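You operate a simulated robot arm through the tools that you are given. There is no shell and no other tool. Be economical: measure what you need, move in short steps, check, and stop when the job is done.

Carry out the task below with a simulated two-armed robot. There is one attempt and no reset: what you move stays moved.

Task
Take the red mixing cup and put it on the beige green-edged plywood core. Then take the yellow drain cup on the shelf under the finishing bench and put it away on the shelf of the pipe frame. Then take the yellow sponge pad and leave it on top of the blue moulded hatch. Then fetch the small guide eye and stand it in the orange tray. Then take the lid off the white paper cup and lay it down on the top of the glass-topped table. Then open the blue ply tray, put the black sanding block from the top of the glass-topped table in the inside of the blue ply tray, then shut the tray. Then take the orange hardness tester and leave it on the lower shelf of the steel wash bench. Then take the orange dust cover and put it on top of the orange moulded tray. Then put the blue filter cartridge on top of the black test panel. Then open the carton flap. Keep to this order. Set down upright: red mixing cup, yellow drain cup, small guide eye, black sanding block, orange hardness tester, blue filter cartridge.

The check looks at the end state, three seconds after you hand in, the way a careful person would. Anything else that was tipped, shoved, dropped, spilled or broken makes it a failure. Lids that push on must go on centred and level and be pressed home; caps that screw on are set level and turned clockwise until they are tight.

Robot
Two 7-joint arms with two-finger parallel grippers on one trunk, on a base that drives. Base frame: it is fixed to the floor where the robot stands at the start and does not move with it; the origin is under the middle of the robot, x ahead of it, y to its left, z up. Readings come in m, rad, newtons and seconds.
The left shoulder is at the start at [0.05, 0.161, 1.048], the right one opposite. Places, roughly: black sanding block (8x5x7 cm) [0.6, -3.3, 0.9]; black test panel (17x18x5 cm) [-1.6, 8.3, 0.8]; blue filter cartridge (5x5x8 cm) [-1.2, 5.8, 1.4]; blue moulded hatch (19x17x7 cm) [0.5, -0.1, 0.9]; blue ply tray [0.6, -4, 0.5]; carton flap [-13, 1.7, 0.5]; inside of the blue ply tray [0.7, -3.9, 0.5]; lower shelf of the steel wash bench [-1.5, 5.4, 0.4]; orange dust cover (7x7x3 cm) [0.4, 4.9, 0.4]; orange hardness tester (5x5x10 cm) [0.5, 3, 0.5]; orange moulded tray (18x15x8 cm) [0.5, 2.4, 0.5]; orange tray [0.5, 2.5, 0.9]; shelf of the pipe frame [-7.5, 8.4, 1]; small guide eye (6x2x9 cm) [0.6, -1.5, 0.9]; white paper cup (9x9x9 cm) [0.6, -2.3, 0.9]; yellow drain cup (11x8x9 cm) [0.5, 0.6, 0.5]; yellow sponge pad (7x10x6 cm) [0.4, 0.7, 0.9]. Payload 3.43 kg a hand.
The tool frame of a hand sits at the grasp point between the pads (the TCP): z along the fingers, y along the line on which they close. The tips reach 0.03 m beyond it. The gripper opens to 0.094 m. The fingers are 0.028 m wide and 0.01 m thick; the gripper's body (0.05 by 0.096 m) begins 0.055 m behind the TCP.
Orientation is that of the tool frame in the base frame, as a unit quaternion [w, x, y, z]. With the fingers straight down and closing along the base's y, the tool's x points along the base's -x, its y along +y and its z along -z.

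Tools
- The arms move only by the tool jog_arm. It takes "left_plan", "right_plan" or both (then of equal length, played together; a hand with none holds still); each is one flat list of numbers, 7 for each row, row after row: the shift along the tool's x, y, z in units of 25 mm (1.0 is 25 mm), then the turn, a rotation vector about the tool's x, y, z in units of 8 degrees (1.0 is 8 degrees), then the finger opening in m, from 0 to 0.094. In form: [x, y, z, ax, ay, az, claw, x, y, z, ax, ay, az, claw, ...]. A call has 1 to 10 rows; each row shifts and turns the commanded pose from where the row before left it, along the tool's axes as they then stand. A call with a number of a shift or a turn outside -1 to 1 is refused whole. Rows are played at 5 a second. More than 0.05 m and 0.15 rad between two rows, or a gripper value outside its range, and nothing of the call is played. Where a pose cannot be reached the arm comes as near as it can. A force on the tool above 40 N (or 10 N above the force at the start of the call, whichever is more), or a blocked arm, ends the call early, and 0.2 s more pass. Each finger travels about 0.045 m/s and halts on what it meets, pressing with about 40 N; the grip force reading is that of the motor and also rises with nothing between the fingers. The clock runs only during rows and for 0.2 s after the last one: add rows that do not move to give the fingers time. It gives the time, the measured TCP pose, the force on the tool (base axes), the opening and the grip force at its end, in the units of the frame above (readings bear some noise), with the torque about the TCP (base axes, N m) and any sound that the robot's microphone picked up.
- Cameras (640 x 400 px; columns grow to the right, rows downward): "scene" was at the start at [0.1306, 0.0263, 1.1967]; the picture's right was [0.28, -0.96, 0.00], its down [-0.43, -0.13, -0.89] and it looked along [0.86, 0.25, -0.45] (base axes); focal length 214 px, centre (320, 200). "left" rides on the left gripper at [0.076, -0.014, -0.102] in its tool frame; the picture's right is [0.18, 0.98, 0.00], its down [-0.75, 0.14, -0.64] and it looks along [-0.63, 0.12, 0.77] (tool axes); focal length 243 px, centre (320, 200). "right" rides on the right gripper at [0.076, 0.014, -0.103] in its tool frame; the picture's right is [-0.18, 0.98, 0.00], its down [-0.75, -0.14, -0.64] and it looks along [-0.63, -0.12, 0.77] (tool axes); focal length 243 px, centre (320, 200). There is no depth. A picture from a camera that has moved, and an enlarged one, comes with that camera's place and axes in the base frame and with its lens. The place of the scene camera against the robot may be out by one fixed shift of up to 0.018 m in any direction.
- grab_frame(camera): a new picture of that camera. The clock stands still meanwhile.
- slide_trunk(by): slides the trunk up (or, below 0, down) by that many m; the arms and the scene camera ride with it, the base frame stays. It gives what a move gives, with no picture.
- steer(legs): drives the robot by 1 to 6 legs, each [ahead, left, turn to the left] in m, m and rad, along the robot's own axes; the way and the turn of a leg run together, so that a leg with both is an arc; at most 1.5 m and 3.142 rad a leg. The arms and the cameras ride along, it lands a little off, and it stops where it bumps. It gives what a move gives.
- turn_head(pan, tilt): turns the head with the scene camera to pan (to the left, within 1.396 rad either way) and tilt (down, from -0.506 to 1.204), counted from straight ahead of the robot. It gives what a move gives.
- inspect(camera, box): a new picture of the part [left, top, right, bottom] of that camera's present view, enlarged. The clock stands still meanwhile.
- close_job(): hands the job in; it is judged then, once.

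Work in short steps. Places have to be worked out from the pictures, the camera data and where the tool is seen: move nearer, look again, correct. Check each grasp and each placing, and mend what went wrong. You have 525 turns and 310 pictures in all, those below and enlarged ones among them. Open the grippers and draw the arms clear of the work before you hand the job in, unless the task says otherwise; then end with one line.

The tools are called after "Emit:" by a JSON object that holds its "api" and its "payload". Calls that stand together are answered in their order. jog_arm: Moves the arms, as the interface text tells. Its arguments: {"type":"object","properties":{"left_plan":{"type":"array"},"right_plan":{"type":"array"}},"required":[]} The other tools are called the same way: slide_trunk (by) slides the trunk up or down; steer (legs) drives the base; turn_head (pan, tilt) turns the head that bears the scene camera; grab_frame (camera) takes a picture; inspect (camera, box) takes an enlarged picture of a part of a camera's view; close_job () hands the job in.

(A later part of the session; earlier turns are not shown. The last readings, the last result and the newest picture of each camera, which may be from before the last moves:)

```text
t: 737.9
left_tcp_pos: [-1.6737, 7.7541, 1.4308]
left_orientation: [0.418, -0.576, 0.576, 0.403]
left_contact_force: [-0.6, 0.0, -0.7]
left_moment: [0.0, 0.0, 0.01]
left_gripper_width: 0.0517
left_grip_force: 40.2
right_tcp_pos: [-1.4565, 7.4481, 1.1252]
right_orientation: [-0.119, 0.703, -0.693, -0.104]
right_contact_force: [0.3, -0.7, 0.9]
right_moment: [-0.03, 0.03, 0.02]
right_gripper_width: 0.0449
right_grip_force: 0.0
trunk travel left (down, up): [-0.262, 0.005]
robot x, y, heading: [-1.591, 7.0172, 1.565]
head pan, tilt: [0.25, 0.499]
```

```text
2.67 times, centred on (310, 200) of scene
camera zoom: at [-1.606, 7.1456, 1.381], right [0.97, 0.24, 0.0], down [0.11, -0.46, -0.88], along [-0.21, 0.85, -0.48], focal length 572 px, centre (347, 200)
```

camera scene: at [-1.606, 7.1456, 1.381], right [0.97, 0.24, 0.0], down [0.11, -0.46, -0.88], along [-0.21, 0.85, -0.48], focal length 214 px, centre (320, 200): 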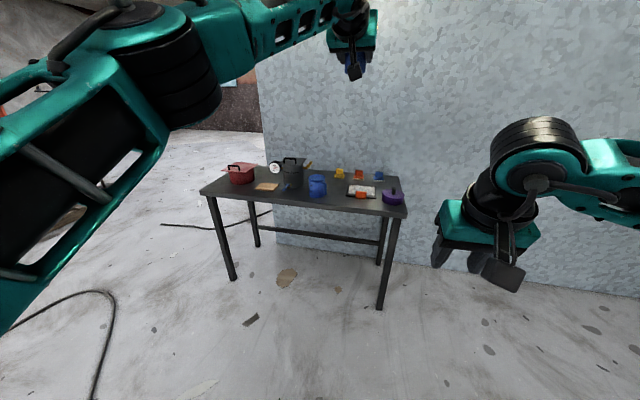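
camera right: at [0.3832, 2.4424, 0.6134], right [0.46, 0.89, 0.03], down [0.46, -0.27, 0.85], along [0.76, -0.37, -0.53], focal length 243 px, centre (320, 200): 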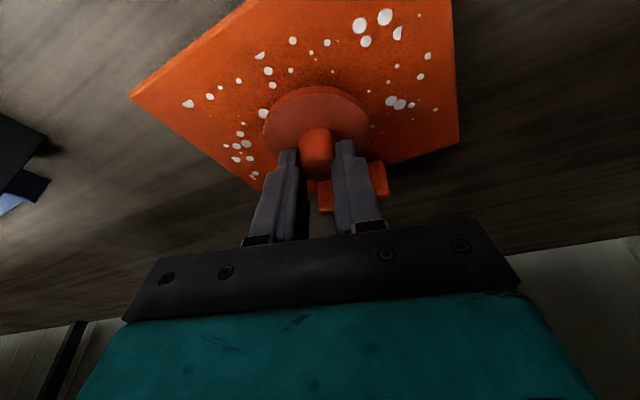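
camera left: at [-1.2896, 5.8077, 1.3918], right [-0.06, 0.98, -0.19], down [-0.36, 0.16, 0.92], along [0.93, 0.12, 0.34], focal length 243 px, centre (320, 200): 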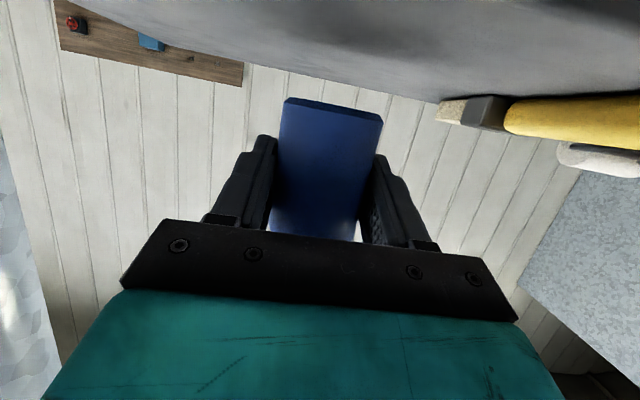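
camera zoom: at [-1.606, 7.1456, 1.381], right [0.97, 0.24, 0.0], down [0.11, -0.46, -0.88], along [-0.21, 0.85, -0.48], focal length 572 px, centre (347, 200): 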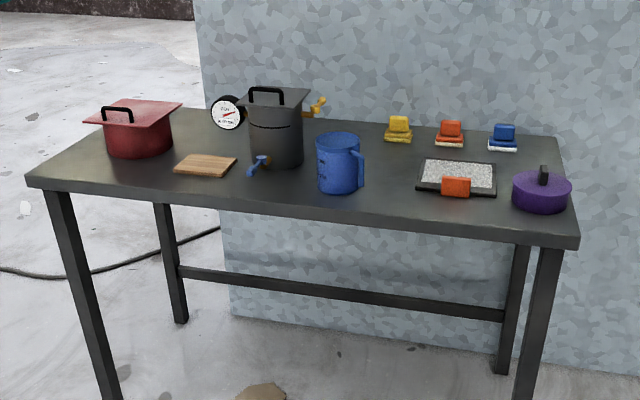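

The test panel (speckled, with an orange tab on its front edge) is centred at about (−1.64, 8.31). I'll put the cartridge behind the tab at (−1.64, 8.325). Lower the trunk and arm first, here in free space.

Emit:
{"api": "slide_trunk", "payload": {"by": -0.2}}

Emit:
{"api": "jog_arm", "payload": {"left_plan": [0.945, 0, 0.327, 0, 0, 0, 0.03, 0.945, 0, 0.327, 0, 0, 0, 0.03, 0.945, 0, 0.327, 0, 0, 0, 0.03, 0.945, 0, 0.327, 0, 0, 0, 0.03, 0.945, 0, 0.327, 0, 0, 0, 0.03, 0.945, 0, 0.327, 0, 0, 0, 0.03, 0.945, 0, 0.327, 0, 0, 0, 0.03, 0.945, 0, 0.327, 0, 0, 0, 0.03, 0.945, 0, 0.327, 0, 0, 0, 0.03, 0.945, 0, 0.327, 0, 0, 0, 0.03]}}

Emit:
{"api": "steer", "payload": {"legs": [[0.3, -0.03, 0.005]]}}

Emit:
{"api": "grab_frame", "payload": {"camera": "scene"}}

Emit:
{"api": "grab_frame", "payload": {"camera": "left"}}

```text
t: 740.0
left_tcp_pos: [-1.6725, 7.7545, 1.2298]
left_orientation: [0.418, -0.575, 0.576, 0.403]
left_contact_force: [0.9, 0.1, -1.3]
left_moment: [-0.01, -0.01, 0.02]
left_gripper_width: 0.0517
left_grip_force: 39.5
right_tcp_pos: [-1.4551, 7.4473, 0.9239]
right_orientation: [-0.12, 0.703, -0.694, -0.104]
right_contact_force: [0.2, 0.2, -0.2]
right_moment: [-0.01, 0.0, -0.01]
right_gripper_width: 0.0449
right_grip_force: 0.1
trunk travel left (down, up): [-0.062, 0.205]
robot x, y, heading: [-1.5864, 7.0156, 1.565]
head pan, tilt: [0.25, 0.499]
```

```text
t: 742.2
left_tcp_pos: [-1.6697, 7.7529, 0.9792]
left_orientation: [-0.417, 0.576, -0.576, -0.403]
left_contact_force: [-0.3, 0.3, -1.0]
left_moment: [-0.03, 0.06, -0.02]
left_gripper_width: 0.0513
left_grip_force: 40.3
right_tcp_pos: [-1.4556, 7.4484, 0.9246]
right_orientation: [-0.119, 0.703, -0.693, -0.103]
right_contact_force: [-0.9, 0.8, -0.2]
right_moment: [-0.02, 0.02, -0.02]
right_gripper_width: 0.0451
right_grip_force: 0.1
trunk travel left (down, up): [-0.062, 0.205]
robot x, y, heading: [-1.5879, 7.0112, 1.565]
head pan, tilt: [0.25, 0.499]
```

```text
t: 744.3
left_tcp_pos: [-1.6404, 8.0597, 0.9787]
left_orientation: [-0.416, 0.577, -0.575, -0.403]
left_contact_force: [0.6, -1.0, -2.1]
left_moment: [-0.02, 0.01, 0.0]
left_gripper_width: 0.0518
left_grip_force: 40.1
right_tcp_pos: [-1.4264, 7.7546, 0.9237]
right_orientation: [-0.12, 0.704, -0.692, -0.104]
right_contact_force: [-0.7, 0.0, 0.7]
right_moment: [0.02, -0.02, 0.01]
right_gripper_width: 0.045
right_grip_force: 0.1
trunk travel left (down, up): [-0.062, 0.205]
robot x, y, heading: [-1.5517, 7.3226, 1.567]
head pan, tilt: [0.25, 0.499]
```

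```text
75 pictures are left
camera scene: at [-1.5743, 7.4518, 1.1809], right [0.97, 0.24, 0.0], down [0.12, -0.46, -0.88], along [-0.21, 0.85, -0.48], focal length 214 px, centre (320, 200)
```

scene: 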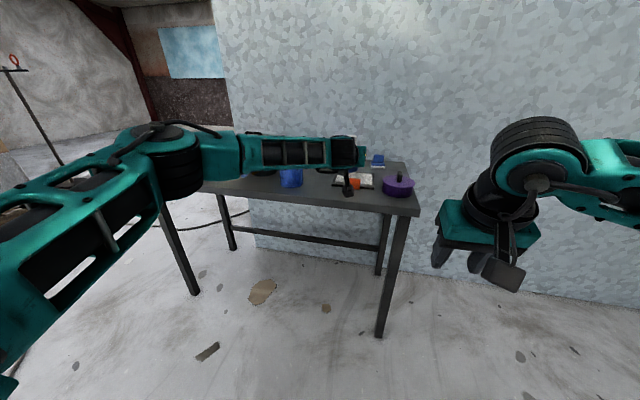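

```text
74 pictures are left
camera left: at [-1.6276, 7.9384, 0.9406], right [-0.98, -0.05, -0.19], down [-0.16, -0.36, 0.92], along [-0.12, 0.93, 0.34], focal length 243 px, centre (320, 200)
```

left: 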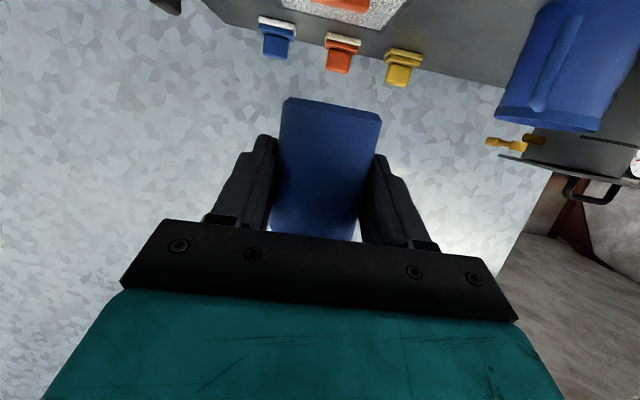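

Use the right hand's camera for a better look at the panel.

Emit:
{"api": "grab_frame", "payload": {"camera": "right"}}

Emit:
{"api": "inspect", "payload": {"camera": "scene", "box": [270, 130, 430, 230]}}

```text
73 pictures are left
camera right: at [-1.4392, 7.6503, 0.9982], right [-0.99, 0.16, 0.03], down [0.11, 0.52, 0.85], along [0.12, 0.84, -0.53], focal length 243 px, centre (320, 200)
```

right: 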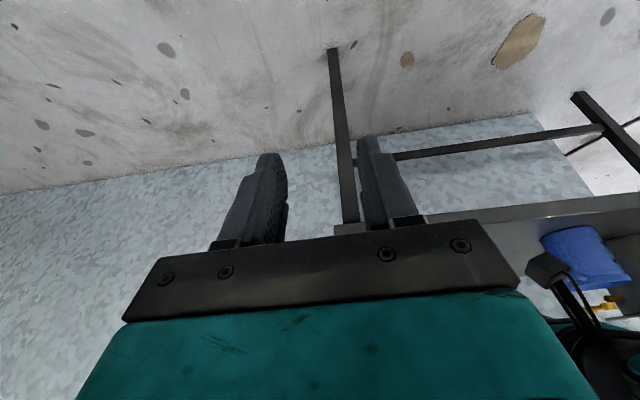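

```text
4.00 times, centred on (350, 180) of scene
camera zoom: at [-1.5743, 7.4518, 1.1809], right [0.97, 0.24, 0.0], down [0.12, -0.46, -0.88], along [-0.21, 0.85, -0.48], focal length 858 px, centre (200, 280)
```

zoom: 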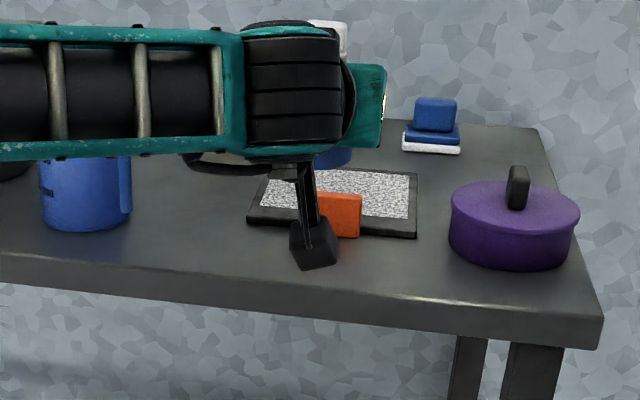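

Panel: x −1.727 to −1.55, y 8.285–8.465, top z≈0.79, tab at the front edge. I'll aim for (−1.645, 8.34). Drive forward 0.28 m at the current height.

Emit:
{"api": "steer", "payload": {"legs": [[0.28, 0, 0.003]]}}

Emit:
{"api": "jog_arm", "payload": {"left_plan": [0.945, 0, 0.327, 0, 0, 0, 0.03, 0.945, 0, 0.327, 0, 0, 0, 0.03, 0.945, 0, 0.327, 0, 0, 0, 0.03, 0, 0, 0, 0, 0, 0, 0.03]}}

Emit:
{"api": "inspect", "payload": {"camera": "scene", "box": [240, 130, 440, 270]}}

Emit:
{"api": "grab_frame", "payload": {"camera": "left"}}

```text
t: 746.3
left_tcp_pos: [-1.6455, 8.3451, 0.9786]
left_orientation: [-0.415, 0.579, -0.573, -0.405]
left_contact_force: [0.7, -0.3, -2.2]
left_moment: [-0.04, -0.02, -0.01]
left_gripper_width: 0.0519
left_grip_force: 40.2
right_tcp_pos: [-1.429, 8.0415, 0.9239]
right_orientation: [-0.119, 0.707, -0.689, -0.104]
right_contact_force: [-0.4, 0.0, 0.0]
right_moment: [-0.01, 0.03, 0.03]
right_gripper_width: 0.0451
right_grip_force: 0.0
trunk travel left (down, up): [-0.062, 0.205]
robot x, y, heading: [-1.5544, 7.6117, 1.569]
head pan, tilt: [0.25, 0.499]
```

```text
t: 747.3
left_tcp_pos: [-1.645, 8.3448, 0.9045]
left_orientation: [-0.415, 0.579, -0.573, -0.405]
left_contact_force: [0.2, -0.7, -1.4]
left_moment: [-0.01, 0.0, -0.01]
left_gripper_width: 0.0516
left_grip_force: 39.7
right_tcp_pos: [-1.4274, 8.041, 0.9237]
right_orientation: [-0.119, 0.707, -0.69, -0.104]
right_contact_force: [-0.8, -0.6, 0.4]
right_moment: [-0.01, -0.03, 0.01]
right_gripper_width: 0.045
right_grip_force: 0.0
trunk travel left (down, up): [-0.062, 0.205]
robot x, y, heading: [-1.5581, 7.6057, 1.573]
head pan, tilt: [0.25, 0.499]
```

```text
2.86 times, centred on (340, 200) of scene
camera zoom: at [-1.5751, 7.7373, 1.181], right [0.97, 0.25, 0.0], down [0.12, -0.46, -0.88], along [-0.22, 0.85, -0.48], focal length 613 px, centre (263, 200)
```

zoom: 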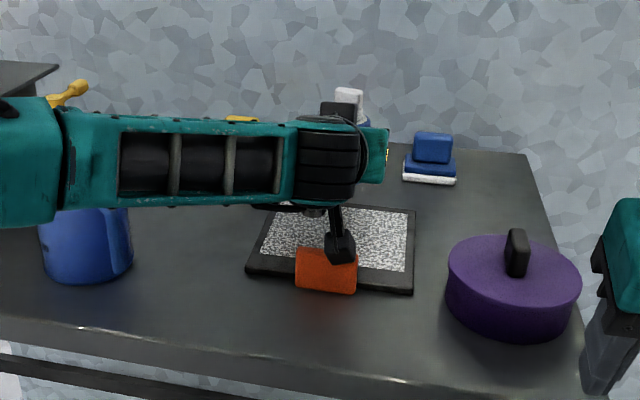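

```text
70 pictures are left
camera left: at [-1.6304, 8.2244, 0.8658], right [-0.98, -0.06, -0.19], down [-0.16, -0.36, 0.92], along [-0.12, 0.93, 0.34], focal length 243 px, centre (320, 200)
```

left: 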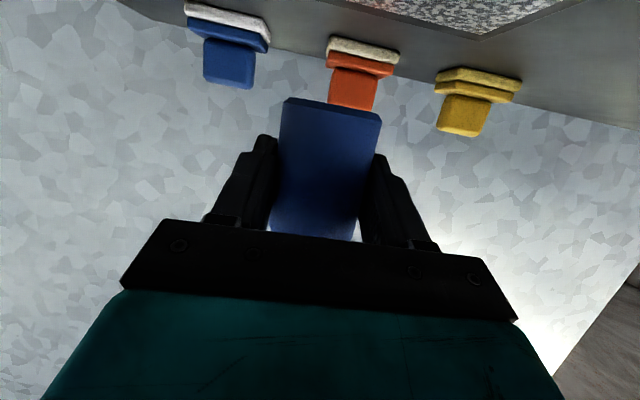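

Positioned well. Lowering toward the panel.

Emit:
{"api": "jog_arm", "payload": {"left_plan": [0.945, 0, 0.327, 0, 0, 0, 0.03, 0.6, 0, 0.2, 0, 0, 0, 0.03, 0.25, 0, 0.085, 0, 0, 0, 0.03, 0, 0, 0, 0, 0, 0, 0.03]}}

Emit:
{"api": "inspect", "payload": {"camera": "scene", "box": [280, 150, 420, 260]}}

```text
t: 747.7
left_tcp_pos: [-1.6446, 8.3484, 0.9046]
left_orientation: [-0.426, 0.576, -0.563, -0.41]
left_contact_force: [0.2, 0.4, 14.9]
left_moment: [-1.95, -0.2, 0.13]
left_gripper_width: 0.0518
left_grip_force: 40.0
right_tcp_pos: [-1.427, 8.0412, 0.925]
right_orientation: [-0.12, 0.707, -0.69, -0.104]
right_contact_force: [0.1, 0.1, -0.8]
right_moment: [0.03, 0.0, 0.02]
right_gripper_width: 0.045
right_grip_force: 0.1
trunk travel left (down, up): [-0.062, 0.205]
robot x, y, heading: [-1.5545, 7.6089, 1.576]
head pan, tilt: [0.25, 0.499]
stopped in row 2 (left hand): the force on the tool passed its limit (the readings are from after the stop); the commanded pose is now the measured one
```

```text
3.64 times, centred on (350, 205) of scene
camera zoom: at [-1.5751, 7.736, 1.1813], right [0.97, 0.25, 0.0], down [0.12, -0.46, -0.88], along [-0.22, 0.85, -0.48], focal length 780 px, centre (211, 182)
```

zoom: 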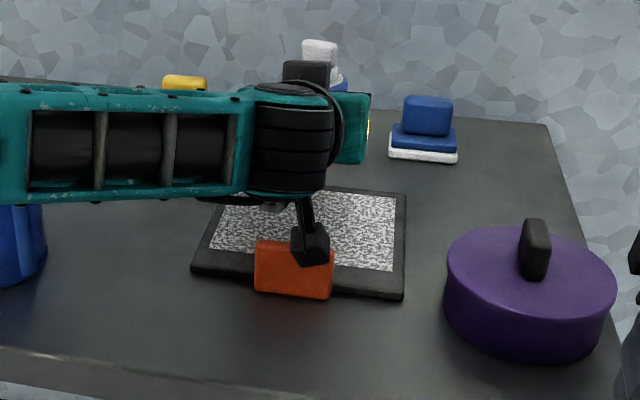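

The hand's camera touched the orange tab. I'll raise 2 cm, shift 4.5 cm to +x so it clears the tab, and restore the pitch.

Emit:
{"api": "jog_arm", "payload": {"left_plan": [-0.8, 0, -0.28, 0, 0.22, 0, 0.03, 0, -0.9, 0, 0, 0, 0, 0.03, 0, -0.9, 0, 0, 0, 0, 0.03, 0, 0, 0, 0, 0, 0, 0.03]}}

Emit:
{"api": "inspect", "payload": {"camera": "scene", "box": [280, 150, 420, 260]}}

```text
t: 748.7
left_tcp_pos: [-1.5999, 8.3472, 0.9189]
left_orientation: [-0.415, 0.583, -0.572, -0.401]
left_contact_force: [0.4, 0.3, -1.2]
left_moment: [0.0, 0.0, 0.01]
left_gripper_width: 0.0518
left_grip_force: 40.0
right_tcp_pos: [-1.4273, 8.0429, 0.9245]
right_orientation: [-0.118, 0.707, -0.689, -0.104]
right_contact_force: [0.0, 0.1, -0.5]
right_moment: [0.01, 0.0, 0.0]
right_gripper_width: 0.0447
right_grip_force: 0.0
trunk travel left (down, up): [-0.062, 0.205]
robot x, y, heading: [-1.5533, 7.6056, 1.579]
head pan, tilt: [0.25, 0.499]
```

```text
3.64 times, centred on (350, 205) of scene
camera zoom: at [-1.5752, 7.7372, 1.181], right [0.97, 0.25, 0.0], down [0.12, -0.46, -0.88], along [-0.22, 0.85, -0.48], focal length 780 px, centre (211, 182)
```

zoom: 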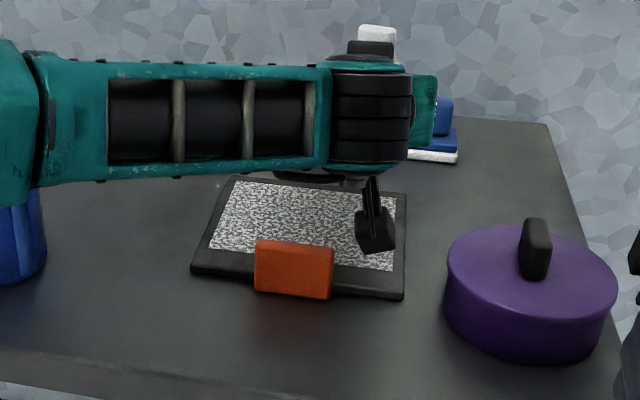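

Shift 2.2 cm back (−y) so the hand camera stays in front of the panel edge, then lower in small steps.

Emit:
{"api": "jog_arm", "payload": {"left_plan": [0.29, 0, -0.83, 0, 0, 0, 0.03, 0.6, 0, 0.2, 0, 0, 0, 0.03, 0.6, 0, 0.2, 0, 0, 0, 0.03, 0, 0, 0, 0, 0, 0, 0.03]}}

Emit:
{"api": "inspect", "payload": {"camera": "scene", "box": [280, 150, 420, 260]}}

```text
t: 749.7
left_tcp_pos: [-1.5981, 8.3264, 0.8865]
left_orientation: [-0.415, 0.583, -0.572, -0.401]
left_contact_force: [0.5, 0.4, -1.1]
left_moment: [-0.01, 0.04, 0.0]
left_gripper_width: 0.0516
left_grip_force: 40.0
right_tcp_pos: [-1.4295, 8.0412, 0.9234]
right_orientation: [-0.119, 0.707, -0.689, -0.103]
right_contact_force: [-1.2, 0.7, 0.7]
right_moment: [0.02, -0.02, -0.03]
right_gripper_width: 0.045
right_grip_force: 0.0
trunk travel left (down, up): [-0.062, 0.205]
robot x, y, heading: [-1.5552, 7.6072, 1.573]
head pan, tilt: [0.25, 0.499]
```

```text
3.64 times, centred on (350, 205) of scene
camera zoom: at [-1.5752, 7.7372, 1.181], right [0.97, 0.25, 0.0], down [0.12, -0.46, -0.88], along [-0.22, 0.85, -0.48], focal length 780 px, centre (211, 182)
```

zoom: 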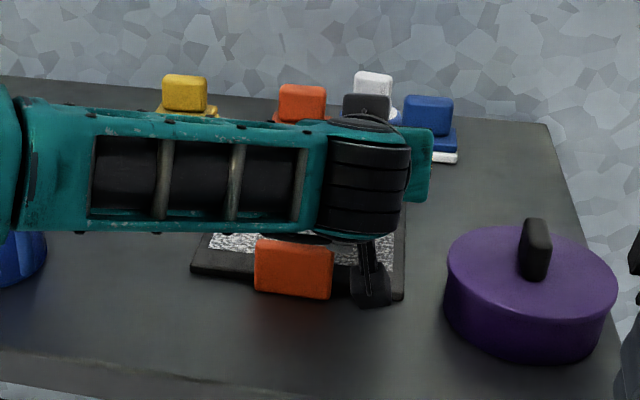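

Emit:
{"api": "jog_arm", "payload": {"left_plan": [0.2, 0, 0.07, 0, 0, 0, 0.03, 0.2, 0, 0.07, 0, 0, 0, 0.03, 0.2, 0, 0.07, 0, 0, 0, 0.03, 0, 0, 0, 0, 0, 0, 0.03]}}

```text
t: 750.7
left_tcp_pos: [-1.6008, 8.3256, 0.8727]
left_orientation: [-0.415, 0.583, -0.572, -0.401]
left_contact_force: [-1.1, -0.5, -1.4]
left_moment: [0.02, -0.01, -0.01]
left_gripper_width: 0.0516
left_grip_force: 39.9
right_tcp_pos: [-1.4275, 8.0416, 0.9247]
right_orientation: [-0.118, 0.707, -0.689, -0.104]
right_contact_force: [-0.6, 0.5, -0.4]
right_moment: [-0.02, 0.01, 0.02]
right_gripper_width: 0.0451
right_grip_force: 0.1
trunk travel left (down, up): [-0.062, 0.205]
robot x, y, heading: [-1.558, 7.6089, 1.569]
head pan, tilt: [0.25, 0.499]
```

Emit:
{"api": "jog_arm", "payload": {"left_plan": [0.12, 0, 0.04, 0, 0, 0, 0.03, 0.12, 0, 0.04, 0, 0, 0, 0.03, 0.12, 0, 0.04, 0, 0, 0, 0.03, 0, 0, 0, 0, 0, 0, 0.03]}}

Emit:
{"api": "inspect", "payload": {"camera": "scene", "box": [280, 150, 420, 260]}}

```text
t: 751.7
left_tcp_pos: [-1.5996, 8.324, 0.8629]
left_orientation: [-0.416, 0.582, -0.572, -0.4]
left_contact_force: [-1.0, 0.1, -1.2]
left_moment: [-0.01, 0.02, 0.0]
left_gripper_width: 0.0517
left_grip_force: 39.6
right_tcp_pos: [-1.4276, 8.0429, 0.9236]
right_orientation: [-0.119, 0.707, -0.689, -0.105]
right_contact_force: [0.4, 0.1, -0.5]
right_moment: [0.0, 0.0, -0.02]
right_gripper_width: 0.045
right_grip_force: 0.0
trunk travel left (down, up): [-0.062, 0.205]
robot x, y, heading: [-1.5555, 7.6102, 1.575]
head pan, tilt: [0.25, 0.499]
```

```text
3.64 times, centred on (350, 205) of scene
camera zoom: at [-1.5752, 7.7372, 1.181], right [0.97, 0.25, 0.0], down [0.12, -0.46, -0.88], along [-0.22, 0.85, -0.48], focal length 780 px, centre (211, 182)
```

zoom: 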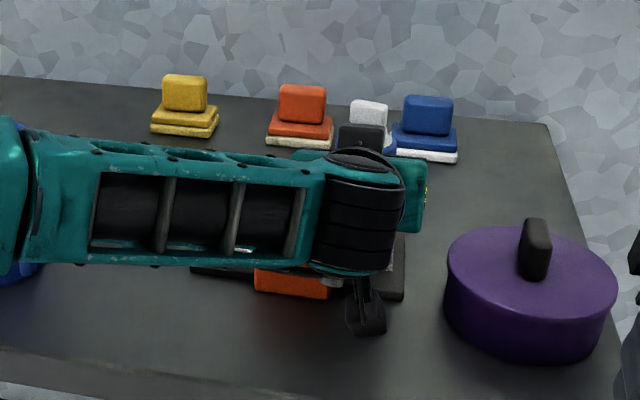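

Emit:
{"api": "jog_arm", "payload": {"left_plan": [0.1, 0, 0.035, 0, 0, 0, 0.03, 0.1, 0, 0.035, 0, 0, 0, 0.03, 0.1, 0, 0.035, 0, 0, 0, 0.03, 0, 0, 0, 0, 0, 0, 0.03]}}

```text
t: 752.7
left_tcp_pos: [-1.5995, 8.324, 0.8607]
left_orientation: [-0.416, 0.584, -0.569, -0.403]
left_contact_force: [-3.0, 1.8, 24.2]
left_moment: [-3.44, -0.13, -0.35]
left_gripper_width: 0.052
left_grip_force: 40.3
right_tcp_pos: [-1.4278, 8.041, 0.9264]
right_orientation: [-0.119, 0.707, -0.689, -0.105]
right_contact_force: [0.4, -0.2, -0.5]
right_moment: [0.0, 0.04, 0.03]
right_gripper_width: 0.0451
right_grip_force: 0.0
trunk travel left (down, up): [-0.062, 0.205]
robot x, y, heading: [-1.5532, 7.6053, 1.575]
head pan, tilt: [0.25, 0.499]
```

The hand camera seems to be touching the bench (long lever arm). I'll check the remaining gap with the right camera.

Emit:
{"api": "jog_arm", "payload": {"left_plan": [-0.15, 0, -0.05, 0, 0, 0, 0.03, 0, 0, 0, 0, 0, 0, 0.03]}}

Emit:
{"api": "grab_frame", "payload": {"camera": "right"}}

```text
t: 753.3
left_tcp_pos: [-1.5977, 8.3242, 0.8602]
left_orientation: [-0.415, 0.583, -0.572, -0.402]
left_contact_force: [0.6, 8.0, 13.0]
left_moment: [-1.5, -0.21, 0.14]
left_gripper_width: 0.0514
left_grip_force: 40.2
right_tcp_pos: [-1.4277, 8.041, 0.9251]
right_orientation: [-0.12, 0.706, -0.69, -0.103]
right_contact_force: [0.0, -0.5, 0.3]
right_moment: [0.02, -0.02, -0.04]
right_gripper_width: 0.045
right_grip_force: 0.0
trunk travel left (down, up): [-0.062, 0.205]
robot x, y, heading: [-1.5543, 7.6049, 1.575]
head pan, tilt: [0.25, 0.499]
```

```text
65 pictures are left
camera right: at [-1.4413, 7.9362, 0.9984], right [-0.99, 0.15, 0.03], down [0.11, 0.52, 0.85], along [0.11, 0.84, -0.53], focal length 243 px, centre (320, 200)
```

right: 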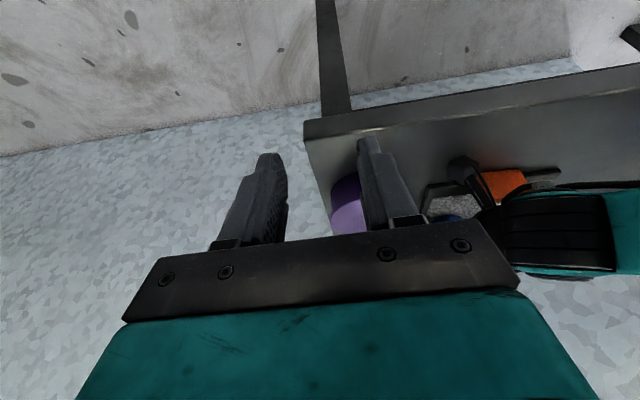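

Emit:
{"api": "inspect", "payload": {"camera": "right", "box": [400, 130, 600, 270]}}

```text
2.86 times, centred on (500, 200) of right
camera zoom: at [-1.4413, 7.9362, 0.9984], right [-0.99, 0.15, 0.03], down [0.11, 0.52, 0.85], along [0.11, 0.84, -0.53], focal length 693 px, centre (-194, 200)
```

zoom: 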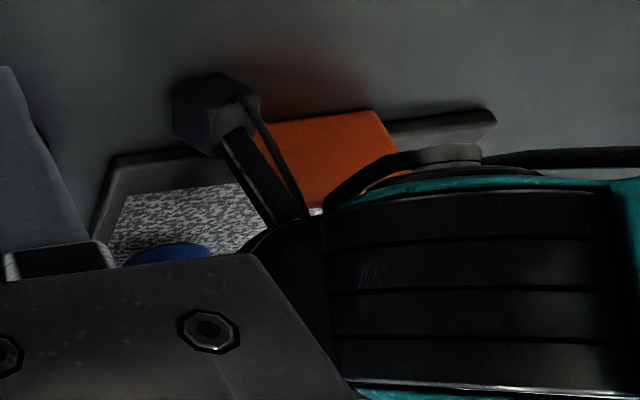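

The cartridge bottom is within a few millimetres of the panel surface, as the camera box rests on the bench. Open slowly to let it settle.

Emit:
{"api": "jog_arm", "payload": {"left_plan": [0, 0, 0, 0, 0, 0, 0.054, 0, 0, 0, 0, 0, 0, 0.058, 0, 0, 0, 0, 0, 0, 0.065, 0, 0, 0, 0, 0, 0, 0.08, 0, 0, 0, 0, 0, 0, 0.09, 0, 0, 0, 0, 0, 0, 0.09]}}

Emit:
{"api": "grab_frame", "payload": {"camera": "left"}}

```text
t: 754.7
left_tcp_pos: [-1.599, 8.3226, 0.8598]
left_orientation: [-0.415, 0.583, -0.573, -0.4]
left_contact_force: [0.3, 4.5, 10.8]
left_moment: [-1.32, -0.13, 0.04]
left_gripper_width: 0.0899
left_grip_force: 0.1
right_tcp_pos: [-1.4273, 8.0414, 0.9244]
right_orientation: [-0.12, 0.706, -0.69, -0.104]
right_contact_force: [0.0, -0.5, -0.5]
right_moment: [0.01, 0.02, 0.0]
right_gripper_width: 0.0448
right_grip_force: 0.1
trunk travel left (down, up): [-0.062, 0.205]
robot x, y, heading: [-1.5578, 7.6041, 1.577]
head pan, tilt: [0.25, 0.499]
```

```text
63 pictures are left
camera left: at [-1.5845, 8.2013, 0.8229], right [-0.98, -0.06, -0.2], down [-0.16, -0.35, 0.92], along [-0.13, 0.93, 0.34], focal length 243 px, centre (320, 200)
```

left: 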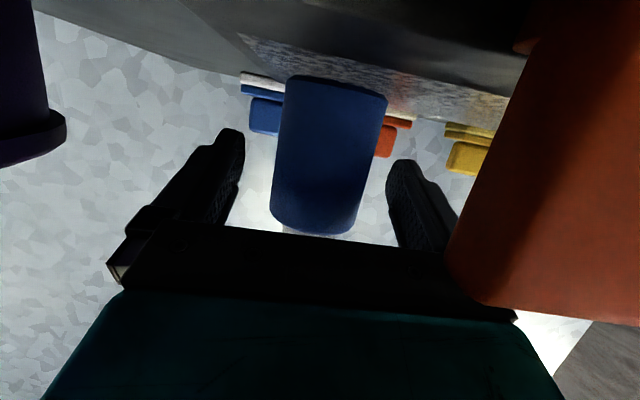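

The cartridge stands upright on the panel. Raise slightly and retreat straight back.

Emit:
{"api": "jog_arm", "payload": {"left_plan": [-0.3, 0, -0.1, 0, 0, 0, 0.09, 0, 0, -0.6, 0, 0, 0, 0.09, 0, 0, -0.8, 0, 0, 0, 0.09, 0, 0, -0.8, 0, 0, 0, 0.09, 0, 0, -0.8, 0, 0, 0, 0.09]}}

Emit:
{"api": "steer", "payload": {"legs": [[-0.4, 0, 0]]}}

Emit:
{"api": "inspect", "payload": {"camera": "scene", "box": [200, 120, 440, 260]}}

```text
t: 755.9
left_tcp_pos: [-1.5984, 8.2535, 0.8938]
left_orientation: [-0.415, 0.583, -0.572, -0.401]
left_contact_force: [-0.2, -0.1, 0.3]
left_moment: [0.03, 0.02, 0.0]
left_gripper_width: 0.0901
left_grip_force: 0.0
right_tcp_pos: [-1.4276, 8.0423, 0.9257]
right_orientation: [-0.119, 0.707, -0.689, -0.104]
right_contact_force: [0.5, -0.2, 0.0]
right_moment: [0.02, -0.04, 0.02]
right_gripper_width: 0.0454
right_grip_force: 0.0
trunk travel left (down, up): [-0.062, 0.205]
robot x, y, heading: [-1.5533, 7.6079, 1.573]
head pan, tilt: [0.25, 0.499]
```

```text
t: 758.4
left_tcp_pos: [-1.5972, 7.8598, 0.893]
left_orientation: [-0.415, 0.583, -0.572, -0.4]
left_contact_force: [-0.3, -0.3, 0.6]
left_moment: [-0.02, -0.01, -0.01]
left_gripper_width: 0.09
left_grip_force: 0.1
right_tcp_pos: [-1.4277, 7.6483, 0.9245]
right_orientation: [-0.119, 0.706, -0.69, -0.104]
right_contact_force: [0.0, 0.4, 0.6]
right_moment: [-0.01, -0.03, -0.04]
right_gripper_width: 0.0448
right_grip_force: 0.0
trunk travel left (down, up): [-0.062, 0.205]
robot x, y, heading: [-1.5515, 7.217, 1.58]
head pan, tilt: [0.25, 0.499]
```

```text
2.67 times, centred on (320, 190) of scene
camera zoom: at [-1.5738, 7.3432, 1.181], right [0.97, 0.25, 0.0], down [0.12, -0.46, -0.88], along [-0.22, 0.85, -0.48], focal length 572 px, centre (320, 227)
```

zoom: 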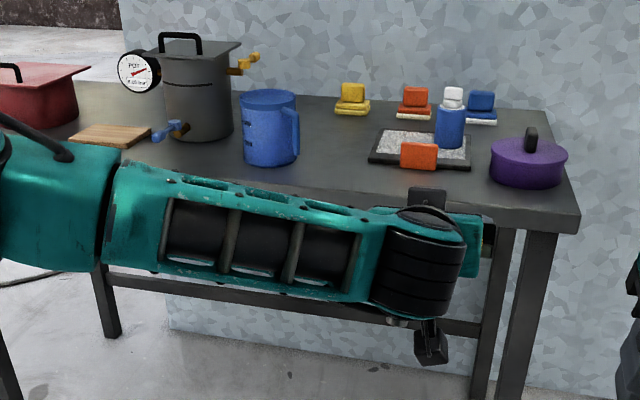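

The cartridge is upright on the test panel. The last task is the carton flap near (−13, 1.7). Head west through the bucket gap first.

Emit:
{"api": "steer", "payload": {"legs": [[-0.2, 0.85, 0], [0, 0, 1.56], [1.3, 0, 0]]}}

Emit:
{"api": "turn_head", "payload": {"pan": 0, "tilt": 0.3}}

Emit:
{"api": "grab_frame", "payload": {"camera": "scene"}}

```text
t: 773.1
left_tcp_pos: [-4.3753, 6.9748, 0.8927]
left_orientation: [-0.013, 0.817, 0.003, -0.577]
left_contact_force: [0.2, -0.7, 0.2]
left_moment: [0.03, 0.01, -0.02]
left_gripper_width: 0.0901
left_grip_force: 0.0
right_tcp_pos: [-4.1629, 7.1427, 0.9239]
right_orientation: [-0.012, 0.987, 0.007, -0.158]
right_contact_force: [-0.4, 0.1, -0.6]
right_moment: [-0.01, -0.02, 0.0]
right_gripper_width: 0.0451
right_grip_force: 0.1
trunk travel left (down, up): [-0.062, 0.205]
robot x, y, heading: [-3.7346, 7.0126, 3.132]
head pan, tilt: [0.25, 0.499]
```

```text
t: 773.9
left_tcp_pos: [-4.3769, 6.9763, 0.8934]
left_orientation: [-0.013, 0.817, 0.003, -0.577]
left_contact_force: [0.0, 1.0, -0.1]
left_moment: [0.02, -0.02, 0.03]
left_gripper_width: 0.0903
left_grip_force: 0.0
right_tcp_pos: [-4.1626, 7.1453, 0.9244]
right_orientation: [-0.012, 0.988, 0.007, -0.157]
right_contact_force: [0.1, -0.1, 0.6]
right_moment: [-0.02, -0.02, 0.0]
right_gripper_width: 0.0453
right_grip_force: 0.1
trunk travel left (down, up): [-0.062, 0.205]
robot x, y, heading: [-3.7295, 7.0073, 3.134]
head pan, tilt: [0.0, 0.3]
```

```text
61 pictures are left
camera scene: at [-3.8613, 7.0127, 1.1993], right [0.01, 1.0, 0.0], down [0.3, 0.0, -0.96], along [-0.96, 0.01, -0.3], focal length 214 px, centre (320, 200)
```

scene: 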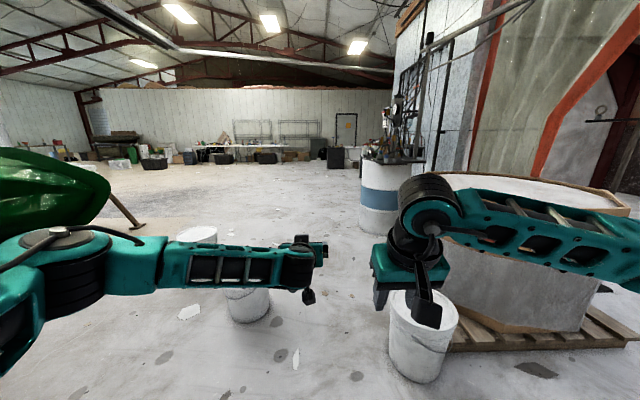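

Aligned with the gap. Drive through and on to about (−7.3, 6.5), then look southwest.

Emit:
{"api": "steer", "payload": {"legs": [[1.45, -0.03, 0.005], [1.15, 0.5, 0], [1.0, 0.1, 0]]}}

Emit:
{"api": "turn_head", "payload": {"pan": 0.6, "tilt": 0.25}}

Emit:
{"api": "grab_frame", "payload": {"camera": "scene"}}

```text
t: 792.0
left_tcp_pos: [-8.0155, 6.5205, 0.8936]
left_orientation: [-0.028, 0.816, -0.017, -0.577]
left_contact_force: [0.7, 0.6, -0.3]
left_moment: [0.01, 0.01, -0.01]
left_gripper_width: 0.0902
left_grip_force: 0.1
right_tcp_pos: [-7.7928, 6.6774, 0.9238]
right_orientation: [-0.016, 0.987, -0.019, -0.157]
right_contact_force: [-0.5, -0.9, -0.1]
right_moment: [-0.01, 0.02, -0.01]
right_gripper_width: 0.0451
right_grip_force: 0.1
trunk travel left (down, up): [-0.062, 0.205]
robot x, y, heading: [-7.3688, 6.5245, 3.085]
head pan, tilt: [0.0, 0.3]
```

```text
t: 793.0
left_tcp_pos: [-8.0145, 6.5191, 0.8936]
left_orientation: [-0.028, 0.817, -0.018, -0.576]
left_contact_force: [0.5, 0.5, -0.6]
left_moment: [-0.04, -0.01, 0.0]
left_gripper_width: 0.0901
left_grip_force: 0.1
right_tcp_pos: [-7.794, 6.6772, 0.9244]
right_orientation: [-0.015, 0.987, -0.019, -0.157]
right_contact_force: [0.8, -0.7, 0.8]
right_moment: [-0.01, 0.02, -0.02]
right_gripper_width: 0.045
right_grip_force: 0.1
trunk travel left (down, up): [-0.062, 0.205]
robot x, y, heading: [-7.3699, 6.5249, 3.084]
head pan, tilt: [0.6, 0.25]
```

```text
60 pictures are left
camera scene: at [-7.4858, 6.4781, 1.2041], right [-0.52, 0.86, 0.0], down [0.21, 0.13, -0.97], along [-0.83, -0.5, -0.25], focal length 214 px, centre (320, 200)
```

scene: 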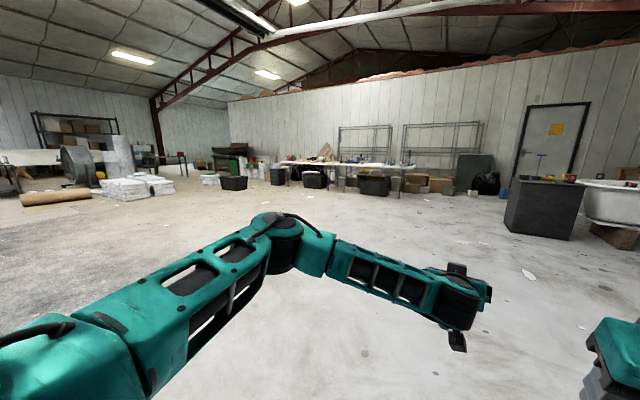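

Emit:
{"api": "inspect", "payload": {"camera": "scene", "box": [190, 130, 350, 210]}}

```text
4.00 times, centred on (270, 170) of scene
camera zoom: at [-7.4858, 6.4781, 1.2041], right [-0.52, 0.86, 0.0], down [0.21, 0.13, -0.97], along [-0.83, -0.5, -0.25], focal length 858 px, centre (520, 320)
```

zoom: 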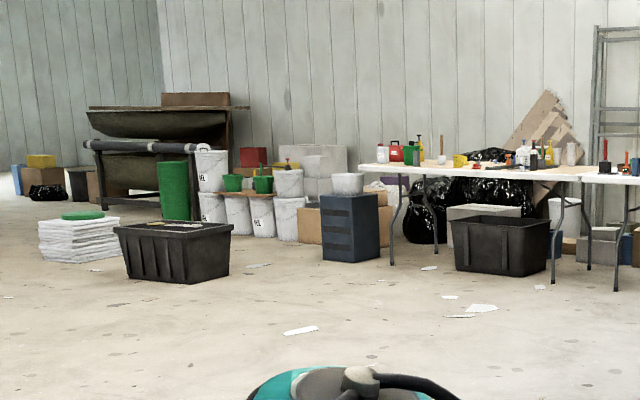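

The carton is by the far table behind a blue bin. Drive diagonally toward (−11.2, 2.7) and look again.

Emit:
{"api": "steer", "payload": {"legs": [[0, 0, 0.84], [1.4, 0, 0], [1.4, 0, 0], [1.4, 0, 0]]}}

Emit:
{"api": "turn_head", "payload": {"pan": 0, "tilt": 0.3}}

Emit:
{"api": "grab_frame", "payload": {"camera": "scene"}}

```text
t: 815.2
left_tcp_pos: [-10.8098, 3.1139, 0.8938]
left_orientation: [0.209, 0.753, 0.315, -0.539]
left_contact_force: [-1.1, 1.0, 0.4]
left_moment: [0.03, -0.01, 0.0]
left_gripper_width: 0.0896
left_grip_force: 0.1
right_tcp_pos: [-10.7773, 3.3837, 0.9247]
right_orientation: [0.049, 0.91, 0.383, -0.15]
right_contact_force: [0.8, -0.4, -0.5]
right_moment: [-0.03, 0.0, 0.0]
right_gripper_width: 0.045
right_grip_force: 0.0
trunk travel left (down, up): [-0.062, 0.205]
robot x, y, heading: [-10.3777, 3.5961, -2.363]
head pan, tilt: [0.6, 0.25]
```

```text
t: 816.2
left_tcp_pos: [-10.8102, 3.113, 0.8929]
left_orientation: [0.208, 0.754, 0.315, -0.538]
left_contact_force: [0.3, 0.0, -0.2]
left_moment: [0.0, 0.01, 0.0]
left_gripper_width: 0.0902
left_grip_force: 0.1
right_tcp_pos: [-10.7769, 3.3833, 0.9227]
right_orientation: [0.049, 0.91, 0.383, -0.149]
right_contact_force: [-0.2, -0.1, 0.6]
right_moment: [-0.03, 0.0, 0.01]
right_gripper_width: 0.045
right_grip_force: 0.1
trunk travel left (down, up): [-0.062, 0.205]
robot x, y, heading: [-10.3798, 3.5965, -2.367]
head pan, tilt: [0.0, 0.3]
```

```text
58 pictures are left
camera scene: at [-10.4704, 3.5011, 1.1994], right [-0.7, 0.71, 0.0], down [0.21, 0.21, -0.96], along [-0.68, -0.67, -0.3], focal length 214 px, centre (320, 200)
```

scene: 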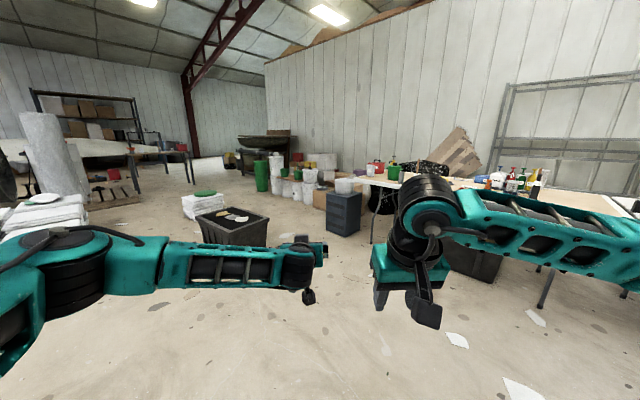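

Emit:
{"api": "inspect", "payload": {"camera": "scene", "box": [220, 130, 420, 250]}}

```text
3.20 times, centred on (320, 190) of scene
camera zoom: at [-10.4704, 3.5011, 1.1994], right [-0.7, 0.71, 0.0], down [0.21, 0.21, -0.96], along [-0.68, -0.67, -0.3], focal length 686 px, centre (320, 232)
```

zoom: 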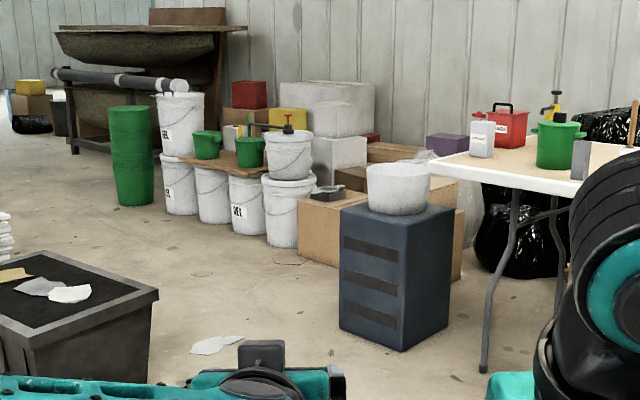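

The target carton seems to be the brown box behind the blue cabinet. I'll move to about (−11.5, 2.05) and face it for a better view.

Emit:
{"api": "steer", "payload": {"legs": [[1.0, 0.16, 0], [0.8, 0.16, 0], [0, 0, -0.6]]}}

Emit:
{"api": "turn_head", "payload": {"pan": 0, "tilt": 0.45}}

Emit:
{"api": "grab_frame", "payload": {"camera": "scene"}}

```text
t: 827.0
left_tcp_pos: [-12.0429, 1.9455, 0.8926]
left_orientation: [0.048, 0.812, 0.09, -0.575]
left_contact_force: [-0.8, 0.3, -0.1]
left_moment: [0.0, -0.02, -0.02]
left_gripper_width: 0.0899
left_grip_force: 0.1
right_tcp_pos: [-11.8685, 2.1556, 0.9241]
right_orientation: [0.005, 0.981, 0.111, -0.158]
right_contact_force: [0.3, 0.1, 0.5]
right_moment: [0.03, -0.02, 0.01]
right_gripper_width: 0.0451
right_grip_force: 0.0
trunk travel left (down, up): [-0.062, 0.205]
robot x, y, heading: [-11.4183, 2.1181, -2.937]
head pan, tilt: [0.0, 0.3]
```

```text
t: 827.7
left_tcp_pos: [-12.0426, 1.947, 0.892]
left_orientation: [0.048, 0.812, 0.089, -0.575]
left_contact_force: [0.1, -0.3, 1.1]
left_moment: [-0.01, 0.01, -0.01]
left_gripper_width: 0.0899
left_grip_force: 0.1
right_tcp_pos: [-11.8704, 2.155, 0.9256]
right_orientation: [0.005, 0.981, 0.112, -0.158]
right_contact_force: [0.4, 0.0, -0.4]
right_moment: [0.02, 0.03, -0.01]
right_gripper_width: 0.0451
right_grip_force: 0.0
trunk travel left (down, up): [-0.062, 0.205]
robot x, y, heading: [-11.4211, 2.1169, -2.939]
head pan, tilt: [0.0, 0.45]
```

```text
56 pictures are left
camera scene: at [-11.5463, 2.0908, 1.1855], right [-0.2, 0.98, 0.0], down [0.43, 0.09, -0.9], along [-0.88, -0.18, -0.43], focal length 214 px, centre (320, 200)
```

scene: 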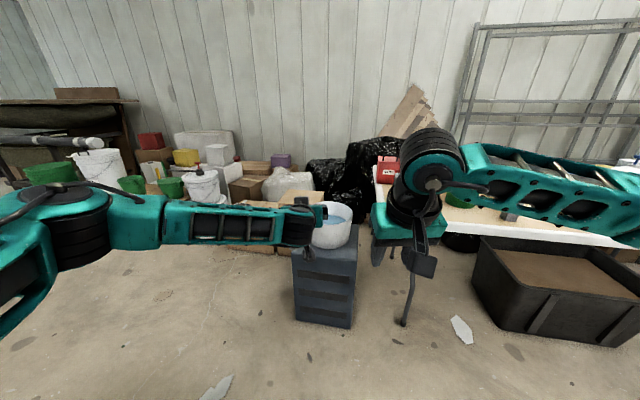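

My left arm blocks the view; raise it and the trunk.

Emit:
{"api": "slide_trunk", "payload": {"by": 0.15}}

Emit:
{"api": "jog_arm", "payload": {"left_plan": [-0.945, 0, -0.327, 0, 0, 0, 0.06, -0.945, 0, -0.327, 0, 0, 0, 0.06, -0.945, 0, -0.327, 0, 0, 0, 0.06, -0.945, 0, -0.327, 0, 0, 0, 0.06, -0.945, 0, -0.327, 0, 0, 0, 0.06, -0.945, 0, -0.327, 0, 0, 0, 0.06, -0.945, 0, -0.327, 0, 0, 0, 0.06, -0.945, 0, -0.327, 0, 0, 0, 0.06, -0.945, 0, -0.327, 0, 0, 0, 0.06, -0.945, 0, -0.327, 0, 0, 0, 0.06]}}

Emit:
{"api": "turn_head", "payload": {"pan": 0.1, "tilt": 0.5}}

Emit:
{"api": "grab_frame", "payload": {"camera": "scene"}}

```text
t: 829.4
left_tcp_pos: [-12.0425, 1.9462, 1.0417]
left_orientation: [0.048, 0.812, 0.09, -0.575]
left_contact_force: [0.2, -0.7, 1.0]
left_moment: [-0.01, -0.02, 0.01]
left_gripper_width: 0.09
left_grip_force: 0.0
right_tcp_pos: [-11.8694, 2.156, 1.0743]
right_orientation: [0.005, 0.981, 0.111, -0.158]
right_contact_force: [-0.2, 0.1, -0.5]
right_moment: [-0.01, -0.02, 0.02]
right_gripper_width: 0.045
right_grip_force: 0.0
trunk travel left (down, up): [-0.212, 0.055]
robot x, y, heading: [-11.4196, 2.1149, -2.938]
head pan, tilt: [0.0, 0.45]
```

```text
t: 831.6
left_tcp_pos: [-12.0436, 1.9395, 1.2932]
left_orientation: [0.047, 0.812, 0.089, -0.575]
left_contact_force: [-0.4, 0.7, 0.4]
left_moment: [-0.01, 0.01, 0.03]
left_gripper_width: 0.0604
left_grip_force: 0.0
right_tcp_pos: [-11.8692, 2.1554, 1.0747]
right_orientation: [0.006, 0.981, 0.112, -0.157]
right_contact_force: [-0.6, -0.7, -0.3]
right_moment: [0.01, 0.0, 0.01]
right_gripper_width: 0.045
right_grip_force: 0.2
trunk travel left (down, up): [-0.212, 0.055]
robot x, y, heading: [-11.4218, 2.1184, -2.941]
head pan, tilt: [0.0, 0.45]
```

```text
t: 832.3
left_tcp_pos: [-12.0452, 1.9396, 1.2924]
left_orientation: [0.048, 0.812, 0.09, -0.574]
left_contact_force: [0.5, -0.7, 0.3]
left_moment: [0.03, 0.02, -0.05]
left_gripper_width: 0.0601
left_grip_force: 0.0
right_tcp_pos: [-11.8693, 2.155, 1.0745]
right_orientation: [0.005, 0.981, 0.112, -0.158]
right_contact_force: [1.0, 0.3, 0.2]
right_moment: [-0.01, -0.04, 0.04]
right_gripper_width: 0.0452
right_grip_force: 0.1
trunk travel left (down, up): [-0.212, 0.055]
robot x, y, heading: [-11.4173, 2.1175, -2.938]
head pan, tilt: [0.099, 0.499]
```

```text
55 pictures are left
camera scene: at [-11.5432, 2.0822, 1.331], right [-0.3, 0.95, 0.0], down [0.46, 0.14, -0.88], along [-0.84, -0.26, -0.48], focal length 214 px, centre (320, 200)
```

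scene: 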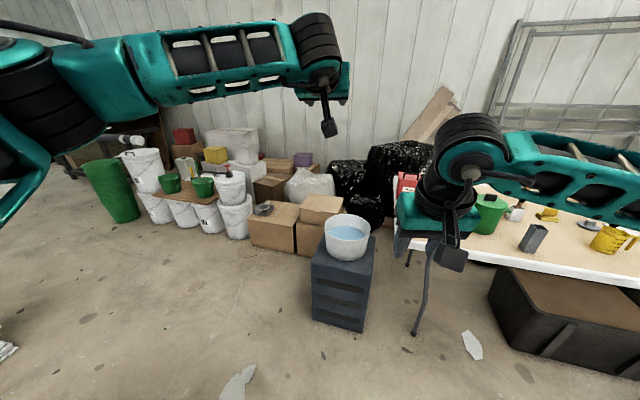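

Emit:
{"api": "inspect", "payload": {"camera": "scene", "box": [220, 150, 400, 280]}}

```text
3.08 times, centred on (310, 215) of scene
camera zoom: at [-11.5432, 2.0822, 1.331], right [-0.3, 0.95, 0.0], down [0.46, 0.14, -0.88], along [-0.84, -0.26, -0.48], focal length 660 px, centre (351, 154)
```

zoom: 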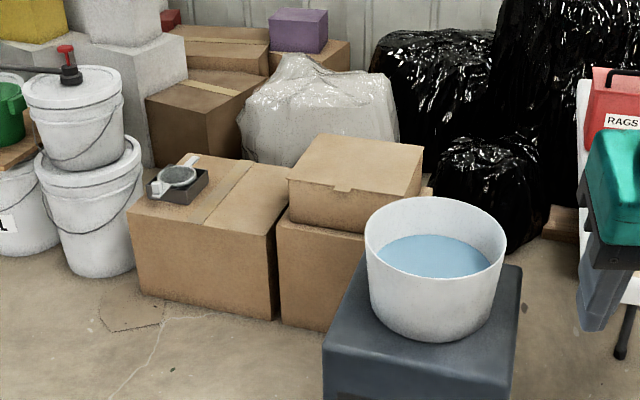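

The target is the small brown carton on top of another box: x −12.81 to −13.08, y 1.52–1.81, top z≈0.5, with a tuck tab at the front centre. I'll move carefully to (−11.95, 1.65), facing −x.

Emit:
{"api": "steer", "payload": {"legs": [[0, 0, -0.2], [0.5, 0.45, 0]]}}

Emit:
{"api": "turn_head", "payload": {"pan": 0, "tilt": 0.75}}

Emit:
{"api": "grab_frame", "payload": {"camera": "scene"}}

```text
t: 834.7
left_tcp_pos: [-12.1815, 1.9639, 1.2912]
left_orientation: [-0.006, 0.817, 0.013, -0.577]
left_contact_force: [0.4, -0.2, 0.5]
left_moment: [0.01, 0.0, -0.01]
left_gripper_width: 0.0602
left_grip_force: 0.0
right_tcp_pos: [-11.9662, 2.1436, 1.0724]
right_orientation: [-0.009, 0.987, 0.016, -0.157]
right_contact_force: [-0.5, -0.1, 0.4]
right_moment: [0.02, 0.01, -0.02]
right_gripper_width: 0.0449
right_grip_force: 0.1
trunk travel left (down, up): [-0.212, 0.055]
robot x, y, heading: [-11.5322, 2.0185, -3.132]
head pan, tilt: [0.099, 0.499]
stopped in leg 2: the robot was blocked; the commanded pose is now the measured one
```

```text
t: 835.5
left_tcp_pos: [-12.1807, 1.9627, 1.2924]
left_orientation: [-0.008, 0.817, 0.012, -0.577]
left_contact_force: [0.7, 0.8, 0.7]
left_moment: [0.03, 0.04, 0.03]
left_gripper_width: 0.0598
left_grip_force: 0.0
right_tcp_pos: [-11.9662, 2.1423, 1.0733]
right_orientation: [-0.01, 0.987, 0.016, -0.157]
right_contact_force: [-0.2, 0.2, -0.3]
right_moment: [-0.01, 0.0, -0.01]
right_gripper_width: 0.0451
right_grip_force: 0.0
trunk travel left (down, up): [-0.212, 0.055]
robot x, y, heading: [-11.533, 2.0197, -3.133]
head pan, tilt: [0.0, 0.75]
```

```text
53 pictures are left
camera scene: at [-11.6532, 2.0184, 1.3091], right [-0.01, 1.0, 0.0], down [0.68, 0.01, -0.73], along [-0.73, -0.01, -0.68], focal length 214 px, centre (320, 200)
```

scene: 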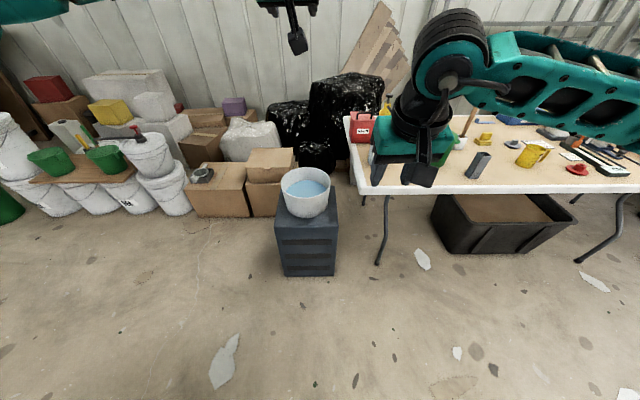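

Blocked early, so something is close on my left. Look there.

Emit:
{"api": "turn_head", "payload": {"pan": 1.0, "tilt": 0.9}}

Emit:
{"api": "grab_frame", "payload": {"camera": "scene"}}

```text
t: 836.7
left_tcp_pos: [-12.1821, 1.9631, 1.2923]
left_orientation: [-0.008, 0.817, 0.012, -0.576]
left_contact_force: [0.4, -0.3, -0.3]
left_moment: [0.01, -0.01, -0.03]
left_gripper_width: 0.0601
left_grip_force: 0.0
right_tcp_pos: [-11.9655, 2.1442, 1.0743]
right_orientation: [-0.01, 0.987, 0.016, -0.158]
right_contact_force: [0.1, -0.2, 0.4]
right_moment: [-0.03, 0.0, -0.01]
right_gripper_width: 0.045
right_grip_force: 0.2
trunk travel left (down, up): [-0.212, 0.055]
robot x, y, heading: [-11.5329, 2.0217, -3.136]
head pan, tilt: [1.0, 0.901]
```

```text
52 pictures are left
camera scene: at [-11.6105, 1.9553, 1.2971], right [-0.85, 0.53, 0.0], down [0.42, 0.66, -0.62], along [-0.33, -0.53, -0.78], focal length 214 px, centre (320, 200)
```

scene: 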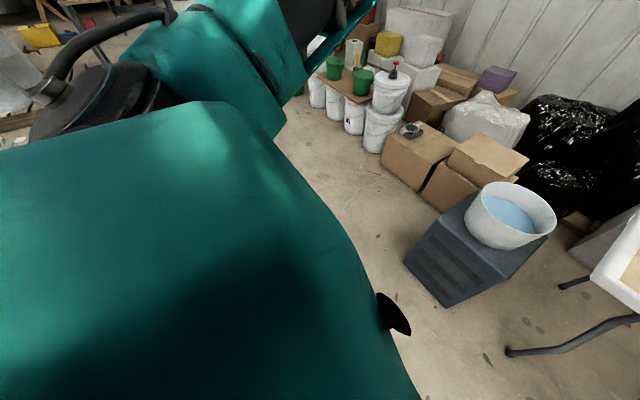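

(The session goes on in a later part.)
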